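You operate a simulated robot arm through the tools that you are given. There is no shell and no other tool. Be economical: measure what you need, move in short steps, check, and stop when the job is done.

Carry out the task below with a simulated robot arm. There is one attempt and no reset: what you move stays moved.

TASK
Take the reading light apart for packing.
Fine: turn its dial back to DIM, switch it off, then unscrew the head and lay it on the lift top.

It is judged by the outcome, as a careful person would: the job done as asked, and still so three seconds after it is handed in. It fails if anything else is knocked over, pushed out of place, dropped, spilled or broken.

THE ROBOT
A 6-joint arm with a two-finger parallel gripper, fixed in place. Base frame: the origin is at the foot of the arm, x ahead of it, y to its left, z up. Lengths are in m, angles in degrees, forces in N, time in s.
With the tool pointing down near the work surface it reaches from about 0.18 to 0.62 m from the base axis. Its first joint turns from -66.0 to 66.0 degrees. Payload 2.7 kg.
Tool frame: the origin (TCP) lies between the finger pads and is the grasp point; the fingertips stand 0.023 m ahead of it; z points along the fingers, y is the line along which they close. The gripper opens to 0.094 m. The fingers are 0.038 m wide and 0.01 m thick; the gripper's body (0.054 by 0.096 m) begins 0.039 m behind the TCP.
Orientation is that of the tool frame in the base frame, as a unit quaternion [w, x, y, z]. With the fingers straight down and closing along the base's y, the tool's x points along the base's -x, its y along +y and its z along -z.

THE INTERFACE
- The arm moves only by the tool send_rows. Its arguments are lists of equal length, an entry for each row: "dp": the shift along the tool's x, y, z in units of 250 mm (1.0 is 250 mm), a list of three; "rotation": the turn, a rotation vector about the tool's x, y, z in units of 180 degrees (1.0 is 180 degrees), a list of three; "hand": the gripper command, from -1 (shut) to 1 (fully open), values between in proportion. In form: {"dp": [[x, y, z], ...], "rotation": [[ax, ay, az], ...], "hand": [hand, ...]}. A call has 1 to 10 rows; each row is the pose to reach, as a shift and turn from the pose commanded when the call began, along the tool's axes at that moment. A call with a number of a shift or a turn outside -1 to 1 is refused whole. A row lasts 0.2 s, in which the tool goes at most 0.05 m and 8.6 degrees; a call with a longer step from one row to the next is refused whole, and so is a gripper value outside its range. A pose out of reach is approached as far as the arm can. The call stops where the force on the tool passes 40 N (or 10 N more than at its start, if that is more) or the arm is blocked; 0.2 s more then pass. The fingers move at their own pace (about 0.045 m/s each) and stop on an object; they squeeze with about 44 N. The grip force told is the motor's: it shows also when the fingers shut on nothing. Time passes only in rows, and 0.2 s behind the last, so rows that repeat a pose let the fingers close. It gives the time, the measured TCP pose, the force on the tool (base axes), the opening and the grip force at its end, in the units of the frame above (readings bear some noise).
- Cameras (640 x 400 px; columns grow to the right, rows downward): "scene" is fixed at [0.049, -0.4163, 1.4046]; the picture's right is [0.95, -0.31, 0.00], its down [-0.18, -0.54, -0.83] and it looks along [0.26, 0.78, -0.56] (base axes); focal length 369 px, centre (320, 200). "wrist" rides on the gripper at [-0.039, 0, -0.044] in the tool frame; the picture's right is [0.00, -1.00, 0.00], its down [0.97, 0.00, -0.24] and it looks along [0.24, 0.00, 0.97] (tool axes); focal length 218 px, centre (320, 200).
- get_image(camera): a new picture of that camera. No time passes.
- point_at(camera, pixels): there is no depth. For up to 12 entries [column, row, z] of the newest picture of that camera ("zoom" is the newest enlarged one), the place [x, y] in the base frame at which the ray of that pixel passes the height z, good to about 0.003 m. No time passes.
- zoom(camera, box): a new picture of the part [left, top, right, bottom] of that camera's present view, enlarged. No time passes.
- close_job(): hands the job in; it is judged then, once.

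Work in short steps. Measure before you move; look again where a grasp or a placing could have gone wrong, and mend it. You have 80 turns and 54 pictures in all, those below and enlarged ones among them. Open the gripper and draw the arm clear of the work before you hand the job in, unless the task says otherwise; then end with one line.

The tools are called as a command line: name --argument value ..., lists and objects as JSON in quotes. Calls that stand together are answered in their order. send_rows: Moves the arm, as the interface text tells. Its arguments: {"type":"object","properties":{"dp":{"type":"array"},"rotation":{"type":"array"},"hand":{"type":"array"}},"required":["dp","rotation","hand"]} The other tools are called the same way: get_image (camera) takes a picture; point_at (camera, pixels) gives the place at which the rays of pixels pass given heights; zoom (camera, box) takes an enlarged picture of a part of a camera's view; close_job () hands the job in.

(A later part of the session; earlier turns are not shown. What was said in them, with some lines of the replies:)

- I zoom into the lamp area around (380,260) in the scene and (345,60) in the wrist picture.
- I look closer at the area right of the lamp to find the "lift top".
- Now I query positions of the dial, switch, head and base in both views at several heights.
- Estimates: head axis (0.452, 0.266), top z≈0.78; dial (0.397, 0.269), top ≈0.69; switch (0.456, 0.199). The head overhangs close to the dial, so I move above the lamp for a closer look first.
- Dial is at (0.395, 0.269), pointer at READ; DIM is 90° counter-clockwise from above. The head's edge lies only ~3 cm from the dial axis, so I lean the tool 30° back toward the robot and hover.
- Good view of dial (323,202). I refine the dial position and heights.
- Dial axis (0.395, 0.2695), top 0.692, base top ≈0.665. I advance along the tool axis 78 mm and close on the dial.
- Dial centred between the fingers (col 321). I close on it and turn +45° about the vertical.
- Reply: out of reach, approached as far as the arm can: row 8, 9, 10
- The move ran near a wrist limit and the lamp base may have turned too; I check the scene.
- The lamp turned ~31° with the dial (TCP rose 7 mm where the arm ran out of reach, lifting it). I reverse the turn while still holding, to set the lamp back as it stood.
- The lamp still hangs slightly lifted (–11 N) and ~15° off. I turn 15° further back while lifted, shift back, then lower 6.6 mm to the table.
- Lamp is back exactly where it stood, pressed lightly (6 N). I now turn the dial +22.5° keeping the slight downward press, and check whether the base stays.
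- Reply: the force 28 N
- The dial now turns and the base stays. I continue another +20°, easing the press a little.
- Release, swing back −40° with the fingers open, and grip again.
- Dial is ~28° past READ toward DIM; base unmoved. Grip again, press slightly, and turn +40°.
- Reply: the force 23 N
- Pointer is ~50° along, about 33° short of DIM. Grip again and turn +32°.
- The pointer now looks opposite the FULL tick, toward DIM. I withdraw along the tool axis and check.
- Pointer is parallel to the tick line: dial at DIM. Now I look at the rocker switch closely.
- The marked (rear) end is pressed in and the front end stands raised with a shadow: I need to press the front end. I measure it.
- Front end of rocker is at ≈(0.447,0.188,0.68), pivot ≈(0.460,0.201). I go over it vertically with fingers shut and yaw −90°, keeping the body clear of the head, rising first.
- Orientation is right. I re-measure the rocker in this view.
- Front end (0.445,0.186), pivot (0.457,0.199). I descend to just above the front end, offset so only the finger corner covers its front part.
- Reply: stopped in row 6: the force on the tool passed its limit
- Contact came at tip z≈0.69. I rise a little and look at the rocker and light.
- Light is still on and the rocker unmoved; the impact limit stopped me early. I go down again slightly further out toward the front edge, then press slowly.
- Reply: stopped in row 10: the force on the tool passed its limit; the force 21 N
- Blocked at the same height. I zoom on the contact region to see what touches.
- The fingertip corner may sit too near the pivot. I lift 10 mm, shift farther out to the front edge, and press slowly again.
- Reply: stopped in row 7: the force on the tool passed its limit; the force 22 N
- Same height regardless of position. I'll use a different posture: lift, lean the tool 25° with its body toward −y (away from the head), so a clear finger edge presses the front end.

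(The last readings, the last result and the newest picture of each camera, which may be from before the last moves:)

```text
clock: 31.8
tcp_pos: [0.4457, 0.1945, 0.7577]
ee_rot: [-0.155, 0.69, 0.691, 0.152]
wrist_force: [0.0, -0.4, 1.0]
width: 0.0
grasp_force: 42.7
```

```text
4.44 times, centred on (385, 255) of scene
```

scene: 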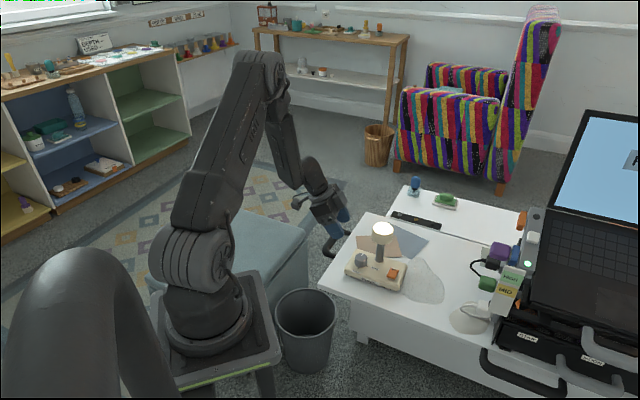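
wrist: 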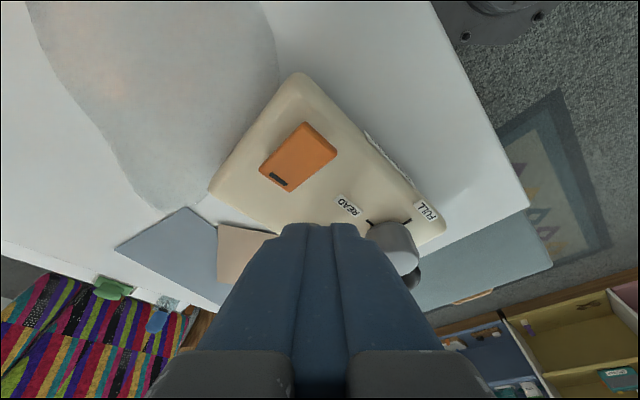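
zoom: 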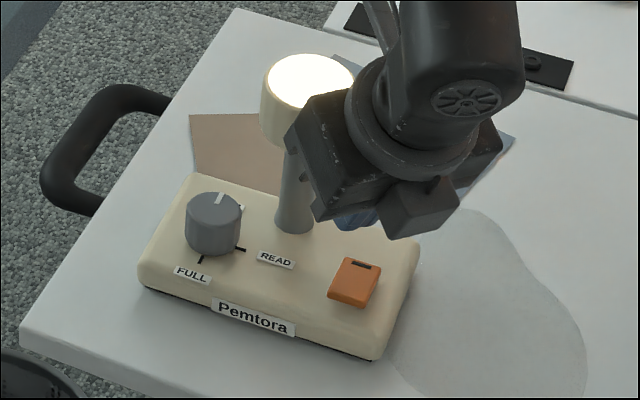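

point_at --camera "wrist" --pixels '[[320, 138, 0.68], [320, 138, 0.69], [274, 180, 0.674], [274, 180, 0.684], [338, 154, 0.68], [304, 122, 0.68]]'

```text
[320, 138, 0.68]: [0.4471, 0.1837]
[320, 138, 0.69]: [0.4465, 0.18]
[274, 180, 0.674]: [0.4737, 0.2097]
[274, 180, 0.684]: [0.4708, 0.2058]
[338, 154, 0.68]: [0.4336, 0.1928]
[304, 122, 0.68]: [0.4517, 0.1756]
```

Front edge ≈(0.447,0.184). I descend vertically so the lower finger edge meets the rocker at (0.449,0.188), pressing in small steps.

send_rows --dp '[[-0.018, 0.006, 0.045], [-0.038, 0.012, 0.09], [-0.0568, 0.012, 0.1307], [-0.0593, 0.012, 0.136], [-0.0618, 0.012, 0.1415], [-0.0643, 0.012, 0.147], [-0.0668, 0.012, 0.1523], [-0.0693, 0.012, 0.1577], [-0.0718, 0.012, 0.163], [-0.0743, 0.012, 0.1685]]' --rotation '[[0, 0, 0], [0, 0, 0], [0, 0, 0], [0, 0, 0], [0, 0, 0], [0, 0, 0], [0, 0, 0], [0, 0, 0], [0, 0, 0], [0, 0, 0]]' --hand '[-1, -1, -1, -1, -1, -1, -1, -1, -1, -1]'

```text
clock: 34.0
tcp_pos: [0.4484, 0.1953, 0.7096]
ee_rot: [-0.155, 0.69, 0.691, 0.151]
wrist_force: [0.3, -0.5, -0.2]
width: 0.0
grasp_force: 42.4
```

No contact yet at edge z≈0.681. I continue down in 1.5 mm steps.

send_rows --dp '[[-0.0025, 0, 0.0054], [-0.005, 0, 0.0108], [-0.0075, 0, 0.0162], [-0.01, 0, 0.0216], [-0.0125, 0, 0.027], [-0.015, 0, 0.0324], [-0.0175, 0, 0.0378]]' --rotation '[[0, 0, 0], [0, 0, 0], [0, 0, 0], [0, 0, 0], [0, 0, 0], [0, 0, 0], [0, 0, 0]]' --hand '[-1, -1, -1, -1, -1, -1, -1]'

zoom --camera "scene" --box '[350, 210, 420, 300]'

```text
clock: 35.6
tcp_pos: [0.448, 0.1976, 0.7051]
ee_rot: [-0.157, 0.689, 0.691, 0.152]
wrist_force: [-6.2, -3.9, 11.2]
width: 0.0
grasp_force: 42.2
stopped in row 7: the force on the tool passed its limit (the readings are from after the stop); the commanded pose is now the measured one
```

```text
4.44 times, centred on (385, 255) of scene
```

zoom: 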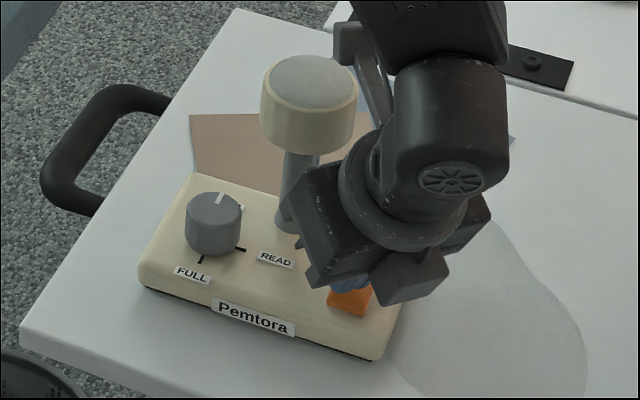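

The light is off. I lift clear, straighten the tool, and move above the head at (0.452,0.266), opening the hand.

send_rows --dp '[[0.0634, 0, -0.1359], [0.1268, 0, -0.2718], [0.1902, 0, -0.4077], [0.2536, 0, -0.5436], [0.3156, 0.004, -0.5147], [0.3776, 0.008, -0.4858], [0.4396, 0.012, -0.4569], [0.5016, 0.016, -0.428], [0.5016, 0.016, -0.428], [0.5016, 0.016, -0.428]]' --rotation '[[0, 0, 0], [0, 0, 0], [0, 0, 0], [0, 0, 0], [0, -0.035, 0], [0, -0.07, 0], [0, -0.105, 0], [0, -0.139, 0], [0, -0.139, 0], [0, -0.139, 0]]' --hand '[-1, -1, -1, -1, 1, 1, 1, 1, 1, 1]'

get_image --camera "wrist"

```text
clock: 37.8
tcp_pos: [0.4543, 0.2649, 0.8529]
ee_rot: [-0.003, 0.705, 0.709, -0.002]
wrist_force: [0.7, -0.2, 1.1]
width: 0.094
grasp_force: 0.0
```

```text
11 pictures are left
```

wrist: 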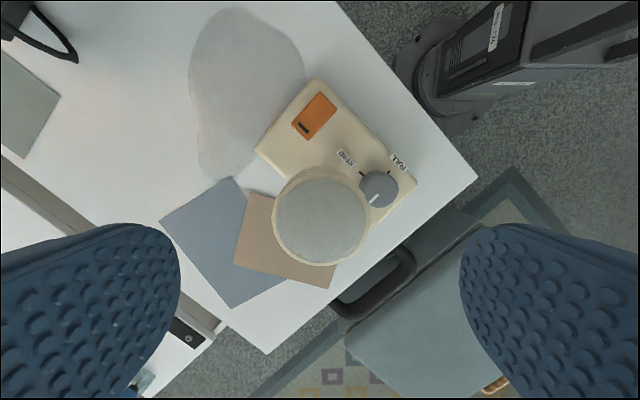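

Rocker flipped, dial at DIM. I measure the head's centre.

point_at --camera "wrist" --pixels '[[321, 219, 0.78], [321, 219, 0.785], [275, 219, 0.78], [367, 219, 0.78], [321, 173, 0.78], [321, 265, 0.78]]'

```text
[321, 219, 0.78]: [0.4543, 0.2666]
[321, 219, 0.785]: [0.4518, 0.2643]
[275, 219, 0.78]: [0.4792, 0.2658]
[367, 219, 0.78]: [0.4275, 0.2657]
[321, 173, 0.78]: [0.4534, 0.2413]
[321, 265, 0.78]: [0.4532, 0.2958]
```

Head centre (0.453,0.2665). I descend to TCP z≈0.764 and close on it.

send_rows --dp '[[0.003, -0.002, 0.1], [0.006, -0.004, 0.2], [0.006, -0.004, 0.29], [0.006, -0.004, 0.34], [0.006, -0.004, 0.356], [0.006, -0.004, 0.356], [0.006, -0.004, 0.356], [0.006, -0.004, 0.356], [0.006, -0.004, 0.356]]' --rotation '[[0, 0, 0], [0, 0, 0], [0, 0, 0], [0, 0, 0], [0, 0, 0], [0, 0, 0], [0, 0, 0], [0, 0, 0], [0, 0, 0]]' --hand '[1, 1, 1, 1, 1, -1, -1, -1, -1]'

```text
clock: 39.8
tcp_pos: [0.4529, 0.2665, 0.7631]
ee_rot: [-0.002, 0.706, 0.709, -0.002]
wrist_force: [-2.8, 0.5, 0.1]
width: 0.0564
grasp_force: 43.9
```

Gripped (56 mm). I turn it counter-clockwise 40° and check that the base stays.

send_rows --dp '[[0, 0, 0], [0, 0, 0], [0, 0, 0], [0, 0, 0], [0, 0, 0], [0, 0, 0]]' --rotation '[[0, 0, -0.0445], [0, 0, -0.089], [0, 0, -0.1335], [0, 0, -0.178], [0, 0, -0.2222], [0, 0, -0.2222]]' --hand '[-1, -1, -1, -1, -1, -1]'

zoom --camera "scene" --box '[340, 200, 430, 300]'

```text
clock: 41.2
tcp_pos: [0.4529, 0.2664, 0.7631]
ee_rot: [-0.003, 0.419, 0.908, 0.001]
wrist_force: [0.6, 0.6, -6.6]
width: 0.0561
grasp_force: 43.6
```

```text
4.00 times, centred on (385, 250) of scene
```

zoom: 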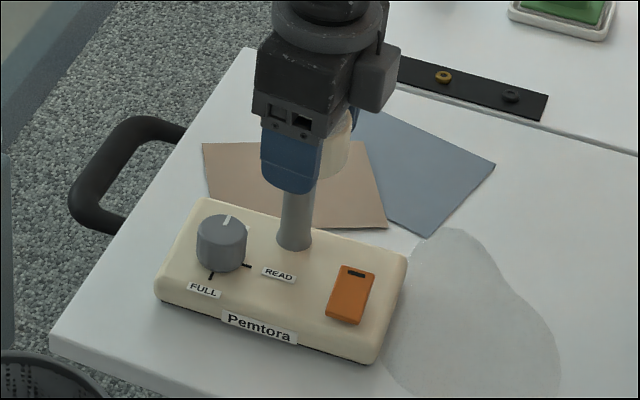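

Base hasn't moved. I continue another 48°.

send_rows --dp '[[0, 0, 0], [0, 0, 0], [0, 0, 0], [0, 0, 0], [0, 0, 0], [0, 0, 0], [0, 0, 0]]' --rotation '[[0, 0, -0.0445], [0, 0, -0.089], [0, 0, -0.1335], [0, 0, -0.178], [0, 0, -0.2222], [0, 0, -0.2667], [0, 0, -0.2667]]' --hand '[-1, -1, -1, -1, -1, -1, -1]'

```text
clock: 42.8
tcp_pos: [0.4501, 0.2667, 0.7657]
ee_rot: [-0.003, 0.014, 1.0, 0.001]
wrist_force: [0.1, 3.8, -1.7]
width: 0.0561
grasp_force: 44.3
```

Yaw is now ~0; no fault reported. I continue +40° more.

send_rows --dp '[[0, 0, 0], [0, 0, 0], [0, 0, 0], [0, 0, 0], [0, 0, 0], [0, 0, 0]]' --rotation '[[0, 0, -0.0445], [0, 0, -0.089], [0, 0, -0.1335], [0, 0, -0.178], [0, 0, -0.2222], [0, 0, -0.2222]]' --hand '[-1, -1, -1, -1, -1, -1]'

zoom --camera "scene" --box '[340, 200, 430, 300]'

```text
clock: 44.2
tcp_pos: [0.4531, 0.2673, 0.7664]
ee_rot: [-0.001, -0.329, 0.944, 0.002]
wrist_force: [-0.9, 6.8, 5.0]
width: 0.0559
grasp_force: 43.7
```

```text
4.00 times, centred on (385, 250) of scene
```

zoom: 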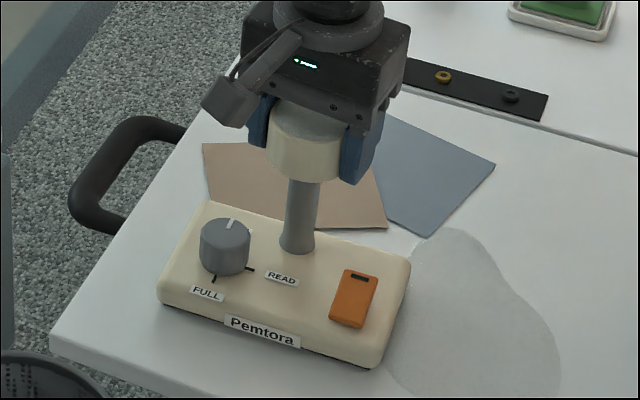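

The head is rising (≈3 mm) and the base stays. Continue +40°.

send_rows --dp '[[0, 0, 0], [0, 0, 0], [0, 0, 0], [0, 0, 0], [0, 0, 0], [0, 0, 0]]' --rotation '[[0, 0, -0.0445], [0, 0, -0.089], [0, 0, -0.1335], [0, 0, -0.178], [0, 0, -0.2222], [0, 0, -0.2222]]' --hand '[-1, -1, -1, -1, -1, -1]'

```text
clock: 45.6
tcp_pos: [0.452, 0.267, 0.766]
ee_rot: [0.001, -0.632, 0.775, 0.002]
wrist_force: [0.4, 12.3, 16.2]
width: 0.0563
grasp_force: 44.2
```

Upward force (16 N) builds as the thread lifts; I raise 1.5 mm and turn another 32°.

send_rows --dp '[[0, 0, -0.004], [0, 0, -0.006], [0, 0, -0.007], [0, 0, -0.008], [0, 0, -0.01], [0, 0, -0.01]]' --rotation '[[0, 0, 0], [0, 0, -0.0445], [0, 0, -0.089], [0, 0, -0.1335], [0, 0, -0.178], [0, 0, -0.178]]' --hand '[-1, -1, -1, -1, -1, -1]'

```text
clock: 47.0
tcp_pos: [0.451, 0.2651, 0.7662]
ee_rot: [0.001, 0.821, -0.57, -0.003]
wrist_force: [-0.2, 1.2, -2.4]
width: 0.0562
grasp_force: 43.5
```

200° turned in all. I test gently by lifting 3 mm: an attached lamp would weigh about −11 N.

send_rows --dp '[[0, 0, -0.006], [0, 0, -0.012], [0, 0, -0.012]]' --rotation '[[0, 0, 0], [0, 0, 0], [0, 0, 0]]' --hand '[-1, -1, -1]'

```text
clock: 47.8
tcp_pos: [0.4516, 0.2676, 0.7692]
ee_rot: [0.0, 0.821, -0.571, -0.003]
wrist_force: [0.4, -0.3, -10.7]
width: 0.0559
grasp_force: 43.9
```

Still attached. I lower again and keep turning another 40°.

send_rows --dp '[[0, 0, 0.006], [0, 0, 0.012], [0, 0, 0.012], [0, 0, 0.011], [0, 0, 0.01], [0, 0, 0.009], [0, 0, 0.008], [0, 0, 0.007], [0, 0, 0.007]]' --rotation '[[0, 0, 0], [0, 0, 0], [0, 0, -0.0445], [0, 0, -0.089], [0, 0, -0.1335], [0, 0, -0.178], [0, 0, -0.2222], [0, 0, -0.2667], [0, 0, -0.2667]]' --hand '[-1, -1, -1, -1, -1, -1, -1, -1, -1]'

```text
clock: 49.8
tcp_pos: [0.452, 0.2663, 0.7691]
ee_rot: [-0.001, 0.982, -0.187, -0.003]
wrist_force: [0.4, 0.5, -0.9]
width: 0.0562
grasp_force: 43.8
```

Turn goes on smoothly (248°). Another 48°, raising ~1 mm with the thread.

send_rows --dp '[[0, 0, -0.0007], [0, 0, -0.0014], [0, 0, -0.002], [0, 0, -0.0027], [0, 0, -0.0034], [0, 0, -0.004], [0, 0, -0.004]]' --rotation '[[0, 0, -0.0445], [0, 0, -0.089], [0, 0, -0.1335], [0, 0, -0.178], [0, 0, -0.2222], [0, 0, -0.2667], [0, 0, -0.2667]]' --hand '[-1, -1, -1, -1, -1, -1, -1]'

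send_rows --dp '[[0, 0, -0.006], [0, 0, -0.012], [0, 0, -0.012]]' --rotation '[[0, 0, 0], [0, 0, 0], [0, 0, 0]]' --hand '[-1, -1, -1]'

```text
clock: 51.4
tcp_pos: [0.4516, 0.269, 0.7713]
ee_rot: [-0.001, 0.973, 0.229, -0.002]
wrist_force: [1.0, -3.2, -0.6]
width: 0.0562
grasp_force: 44.6
```

```text
clock: 52.2
tcp_pos: [0.4509, 0.2683, 0.7722]
ee_rot: [-0.001, 0.974, 0.228, -0.001]
wrist_force: [3.2, -1.9, -1.3]
width: 0.056
grasp_force: 43.7
```

Little load after the lift command; I lift another 3 mm.

send_rows --dp '[[0, 0, -0.006], [0, 0, -0.012], [0, 0, -0.012]]' --rotation '[[0, 0, 0], [0, 0, 0], [0, 0, 0]]' --hand '[-1, -1, -1]'

zoom --camera "scene" --box '[340, 200, 430, 300]'

```text
clock: 53.0
tcp_pos: [0.4514, 0.2672, 0.7751]
ee_rot: [-0.001, 0.974, 0.229, -0.002]
wrist_force: [0.5, 0.4, -0.9]
width: 0.0559
grasp_force: 44.2
```

```text
4.00 times, centred on (385, 250) of scene
```

zoom: 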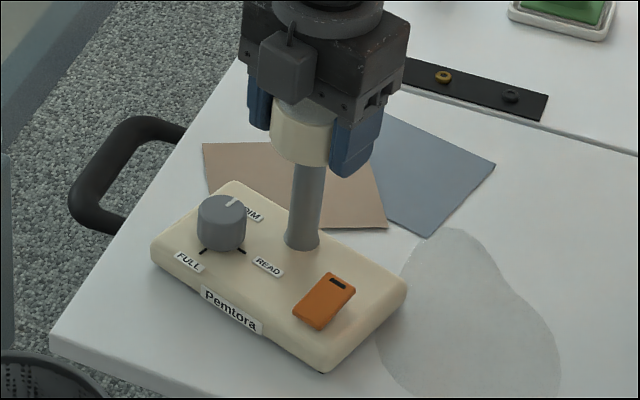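

Load is only −0.9 N, so the head is free; the base had turned a little about its stem. I lift the head up 60 mm.

send_rows --dp '[[0, 0, -0.02], [0, 0, -0.05], [0, 0, -0.1], [0, 0, -0.17], [0, 0, -0.24], [0, 0, -0.24]]' --rotation '[[0, 0, 0], [0, 0, 0], [0, 0, 0], [0, 0, 0], [0, 0, 0], [0, 0, 0]]' --hand '[-1, -1, -1, -1, -1, -1]'

get_image --camera "scene"

```text
clock: 54.4
tcp_pos: [0.4519, 0.2676, 0.8364]
ee_rot: [-0.002, 0.974, 0.228, -0.001]
wrist_force: [0.2, -0.3, -0.6]
width: 0.0557
grasp_force: 43.9
```

```text
7 pictures are left
```

scene: 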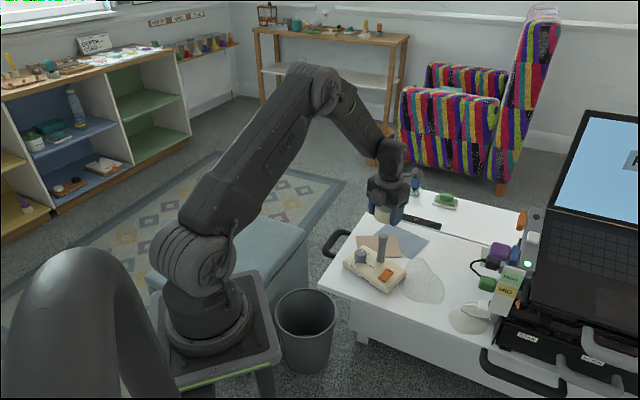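

The head is off. I look for a clear spot on the panel near (450,262) and (430,315).

point_at --camera "scene" --pixels '[[450, 262, 0.64], [445, 275, 0.64], [430, 240, 0.64], [485, 250, 0.64], [430, 318, 0.64], [465, 318, 0.64], [400, 330, 0.64], [404, 282, 0.64], [376, 296, 0.64], [475, 270, 0.64], [445, 300, 0.64], [342, 298, 0.64]]'

```text
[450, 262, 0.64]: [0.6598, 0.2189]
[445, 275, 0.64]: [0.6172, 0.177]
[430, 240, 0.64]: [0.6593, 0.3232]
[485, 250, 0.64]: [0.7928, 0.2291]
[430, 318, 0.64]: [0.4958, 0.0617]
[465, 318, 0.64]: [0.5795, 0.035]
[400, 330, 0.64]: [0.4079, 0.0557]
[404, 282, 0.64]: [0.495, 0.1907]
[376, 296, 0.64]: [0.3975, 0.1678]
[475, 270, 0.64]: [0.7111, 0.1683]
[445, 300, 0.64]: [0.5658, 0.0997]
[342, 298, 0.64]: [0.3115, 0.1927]
```

I zoom on the held head to compare its bottom with the fingertips before placing.

zoom --camera "scene" --box '[360, 180, 412, 230]'

```text
8.00 times, centred on (386, 205) of scene
```

zoom: 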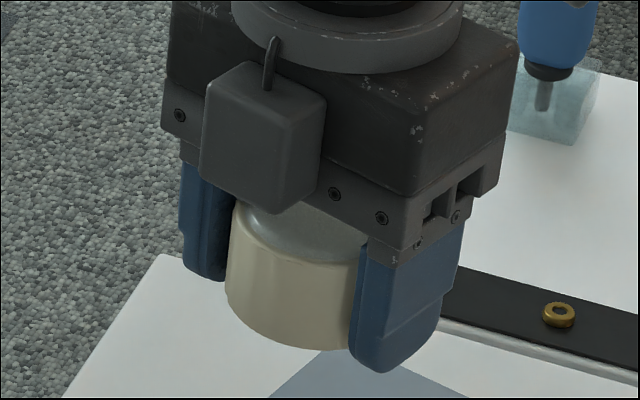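

point_at --camera "zoom" --pixels '[[300, 348, 0.8], [300, 348, 0.81], [300, 348, 0.82], [300, 348, 0.83], [382, 372, 0.8], [382, 372, 0.81], [382, 372, 0.82], [382, 372, 0.83]]'

```text
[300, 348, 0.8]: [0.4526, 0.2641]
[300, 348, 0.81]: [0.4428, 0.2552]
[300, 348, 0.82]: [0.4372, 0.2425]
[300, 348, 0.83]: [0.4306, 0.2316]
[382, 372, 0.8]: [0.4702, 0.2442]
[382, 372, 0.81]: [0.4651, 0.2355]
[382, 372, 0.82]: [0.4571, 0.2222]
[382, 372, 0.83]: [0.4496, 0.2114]
```

Head bottom is ≈18 mm below the TCP, fingertips 5 mm lower. I carry it at this height to over the clear white spot (0.512,0.064), turning the fingers to open across the panel edge.

send_rows --dp '[[-0.0162, 0.0929, 0], [-0.0324, 0.1858, 0], [-0.0487, 0.2787, 0], [-0.0649, 0.3716, 0], [-0.0811, 0.4644, 0], [-0.0973, 0.5573, 0], [-0.1136, 0.6502, 0], [-0.1298, 0.7431, 0], [-0.146, 0.836, 0], [-0.146, 0.836, 0]]' --rotation '[[0, 0, 0.0447], [0, 0, 0.0893], [0, 0, 0.134], [0, 0, 0.1787], [0, 0, 0.2233], [0, 0, 0.268], [0, 0, 0.3127], [0, 0, 0.3573], [0, 0, 0.402], [0, 0, 0.402]]' --hand '[-1, -1, -1, -1, -1, -1, -1, -1, -1, -1]'

get_image --camera "wrist"

```text
clock: 56.6
tcp_pos: [0.5137, 0.0623, 0.8358]
ee_rot: [-0.001, 0.92, -0.391, -0.003]
wrist_force: [-0.8, -0.1, -0.9]
width: 0.0558
grasp_force: 43.7
```

```text
5 pictures are left
```

wrist: 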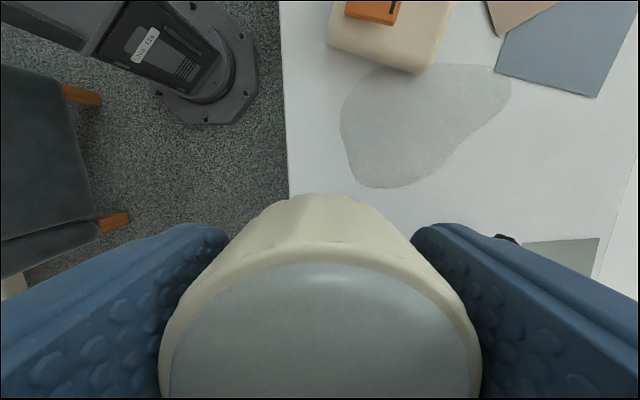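

point_at --camera "wrist" --pixels '[[289, 190, 0.64], [284, 60, 0.64], [370, 188, 0.64], [345, 150, 0.64], [400, 185, 0.64], [425, 70, 0.64]]'

```text
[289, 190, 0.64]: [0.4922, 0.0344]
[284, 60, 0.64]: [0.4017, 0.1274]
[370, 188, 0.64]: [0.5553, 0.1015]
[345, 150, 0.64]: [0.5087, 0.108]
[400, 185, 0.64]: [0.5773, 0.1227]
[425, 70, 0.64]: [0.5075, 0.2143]
```

Edge is 35 mm and the stain 46 mm away; I shift 6 mm inward and lower to fingertips ≈2 mm above the panel.

send_rows --dp '[[0, -0.012, 0.16], [0, -0.024, 0.32], [0, -0.024, 0.46], [0, -0.024, 0.56], [0, -0.024, 0.62], [0, -0.024, 0.65], [0, -0.024, 0.664], [0, -0.024, 0.672], [0, -0.024, 0.68], [0, -0.024, 0.68]]' --rotation '[[0, 0, 0], [0, 0, 0], [0, 0, 0], [0, 0, 0], [0, 0, 0], [0, 0, 0], [0, 0, 0], [0, 0, 0], [0, 0, 0], [0, 0, 0]]' --hand '[-1, -1, -1, -1, -1, -1, -1, -1, -1, -1]'

```text
clock: 57.1
tcp_pos: [0.5199, 0.0697, 0.8034]
ee_rot: [-0.005, 0.921, -0.391, 0.007]
wrist_force: [-1.9, 7.1, 4.2]
width: 0.056
grasp_force: 43.8
stopped in row 2: the force on the tool passed its limit (the readings are from after the stop); the commanded pose is now the measured one
```

Unexpected contact at z 0.80. I look before anything else.

get_image --camera "scene"

```text
4 pictures are left
```

scene: 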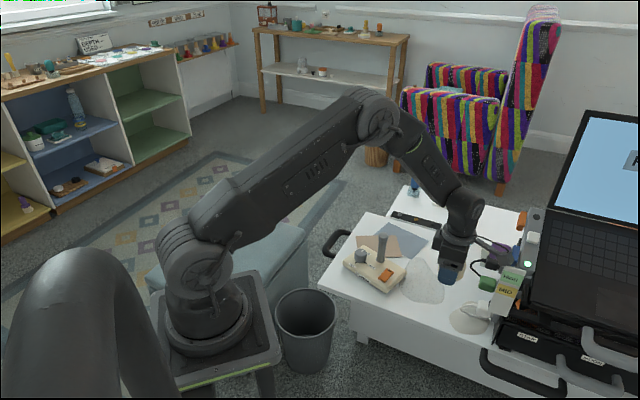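

zoom --camera "scene" --box '[415, 190, 545, 345]'

```text
2.58 times, centred on (480, 268) of scene
```

zoom: 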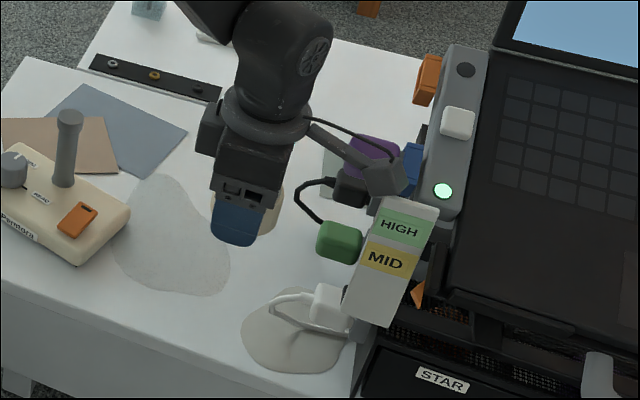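

The camera boom (tool +x side) touched the dock's sign. I lift 50 mm and turn the tool 134° so the boom points back toward the robot, first half now.

send_rows --dp '[[0, 0, -0.1], [0, 0, -0.22], [0, 0, -0.22], [0, 0, -0.22], [0, 0, -0.22], [0, 0, -0.22], [0, 0, -0.22], [0, 0, -0.22], [0, 0, -0.22], [0, 0, -0.22]]' --rotation '[[0, 0, 0], [0, 0, 0], [0, 0, 0.0465], [0, 0, 0.093], [0, 0, 0.1395], [0, 0, 0.186], [0, 0, 0.2325], [0, 0, 0.279], [0, 0, 0.3255], [0, 0, 0.372]]' --hand '[-1, -1, -1, -1, -1, -1, -1, -1, -1, -1]'

send_rows --dp '[[0, 0, 0], [0, 0, 0], [0, 0, 0], [0, 0, 0], [0, 0, 0], [0, 0, 0], [0, 0, 0], [0, 0, 0], [0, 0, 0]]' --rotation '[[0, 0, 0.0465], [0, 0, 0.093], [0, 0, 0.1395], [0, 0, 0.186], [0, 0, 0.2325], [0, 0, 0.279], [0, 0, 0.3255], [0, 0, 0.372], [0, 0, 0.372]]' --hand '[-1, -1, -1, -1, -1, -1, -1, -1, -1]'

```text
clock: 59.3
tcp_pos: [0.5209, 0.0687, 0.8581]
ee_rot: [0.009, -0.549, 0.836, -0.002]
wrist_force: [-0.2, -0.5, -1.3]
width: 0.0561
grasp_force: 44.1
```

```text
clock: 61.3
tcp_pos: [0.52, 0.0685, 0.8593]
ee_rot: [0.008, 0.003, 1.0, 0.002]
wrist_force: [0.1, 0.9, -0.7]
width: 0.056
grasp_force: 44.2
```

Orientation yaw 0, boom pointing back. Now I lower at (0.518,0.067), watching the force.

send_rows --dp '[[0.004, -0.004, 0.15], [0.008, -0.008, 0.3], [0.008, -0.008, 0.45], [0.008, -0.008, 0.58], [0.008, -0.008, 0.67], [0.008, -0.008, 0.72], [0.008, -0.008, 0.745], [0.008, -0.008, 0.757], [0.008, -0.008, 0.765], [0.008, -0.008, 0.765]]' --rotation '[[0, 0.002, 0], [0, 0.005, 0], [0, 0.005, 0], [0, 0.005, 0], [0, 0.005, 0], [0, 0.005, 0], [0, 0.005, 0], [0, 0.005, 0], [0, 0.005, 0], [0, 0.005, 0]]' --hand '[-1, -1, -1, -1, -1, -1, -1, -1, -1, -1]'

```text
clock: 63.5
tcp_pos: [0.5208, 0.0674, 0.6671]
ee_rot: [0.0, 0.001, 1.0, 0.002]
wrist_force: [0.2, 0.2, 0.0]
width: 0.056
grasp_force: 43.7
```

Tips are ≈4 mm above the panel. I lower in 1 mm steps to touch.

send_rows --dp '[[0, 0, 0.004], [0, 0, 0.008], [0, 0, 0.012], [0, 0, 0.016], [0, 0, 0.016]]' --rotation '[[0, 0, 0], [0, 0, 0], [0, 0, 0], [0, 0, 0], [0, 0, 0]]' --hand '[-1, -1, -1, -1, -1]'

```text
clock: 64.7
tcp_pos: [0.5196, 0.0675, 0.6621]
ee_rot: [0.0, 0.002, 1.0, 0.002]
wrist_force: [0.4, -2.0, 1.7]
width: 0.0563
grasp_force: 44.1
```

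Touching lightly. I release gently and rise straight up.

send_rows --dp '[[0, 0, 0], [0, 0, 0], [0, 0, 0], [0, 0, 0], [0, 0, 0], [0, 0, -0.1], [0, 0, -0.25], [0, 0, -0.42], [0, 0, -0.6], [0, 0, -0.6]]' --rotation '[[0, 0, 0], [0, 0, 0], [0, 0, 0], [0, 0, 0], [0, 0, 0], [0, 0, 0], [0, 0, 0], [0, 0, 0], [0, 0, 0], [0, 0, 0]]' --hand '[0.25, 0.5, 0.9, 0.9, 0.9, 0.9, 0.9, 0.9, 0.9, 0.9]'

get_image --camera "wrist"

```text
clock: 66.9
tcp_pos: [0.5207, 0.0632, 0.8151]
ee_rot: [-0.001, 0.001, 1.0, 0.003]
wrist_force: [0.2, -1.0, -0.4]
width: 0.0892
grasp_force: 0.0
```

```text
2 pictures are left
```

wrist: 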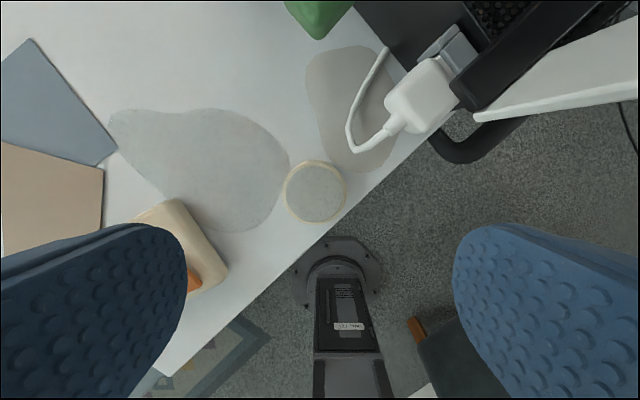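

The head stands upright on the panel. I draw the arm up and back, then take a final look.

send_rows --dp '[[0, 0, -0.15], [0, 0, -0.32], [0, 0, -0.5], [0.15, 0, -0.6], [0.3, 0, -0.68], [0.45, 0, -0.72], [0.6, 0, -0.75], [0.72, 0, -0.75], [0.72, 0, -0.75]]' --rotation '[[0, 0, 0], [0, 0, 0], [0, 0, 0], [0, 0, 0], [0, 0, 0], [0, 0, 0], [0, 0, 0], [0, 0, 0], [0, 0, 0]]' --hand '[0.9, 0.9, 0.9, 0.9, 0.9, 0.9, 0.9, 0.9, 0.9]'

zoom --camera "scene" --box '[320, 170, 540, 340]'

```text
clock: 68.9
tcp_pos: [0.34, 0.064, 1.0003]
ee_rot: [0.001, 0.001, 1.0, 0.001]
wrist_force: [0.2, 0.0, -0.4]
width: 0.0893
grasp_force: 0.0
```

```text
2.35 times, centred on (430, 255) of scene
```

zoom: 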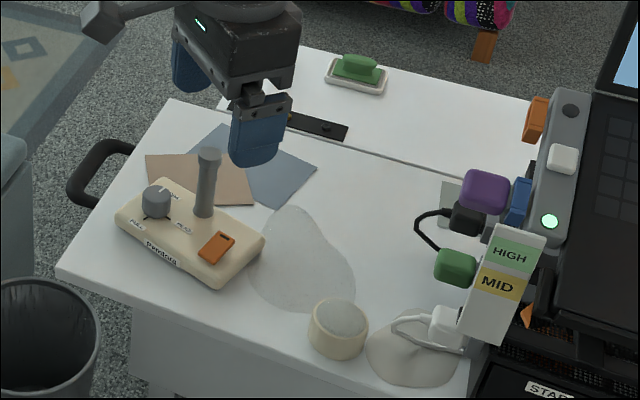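

Everything else is unchanged. I use the last picture to confirm the dial and switch.

zoom --camera "scene" --box '[355, 240, 415, 295]'

```text
7.27 times, centred on (385, 268) of scene
```

zoom: 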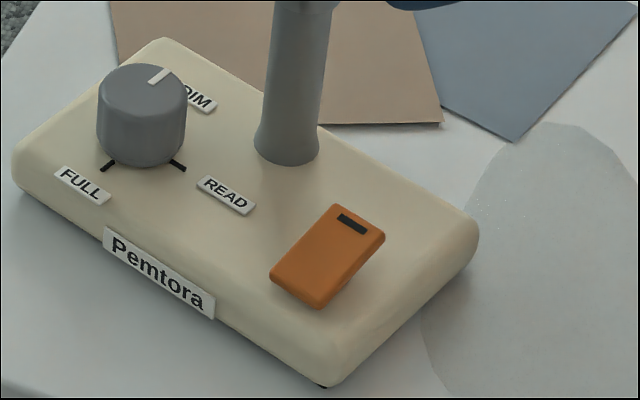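

The dial points to DIM, opposite FULL. The switch is off, and the head is on the lift top. I hand the job in.

close_job

```text
The job is handed in.
```

The dial is at DIM, the light is off, and the head is unscrewed and standing on the lift top; the lamp base ended up turned slightly about its stem, and the arm's camera boom briefly bumped the dock's sign, with no visible change.
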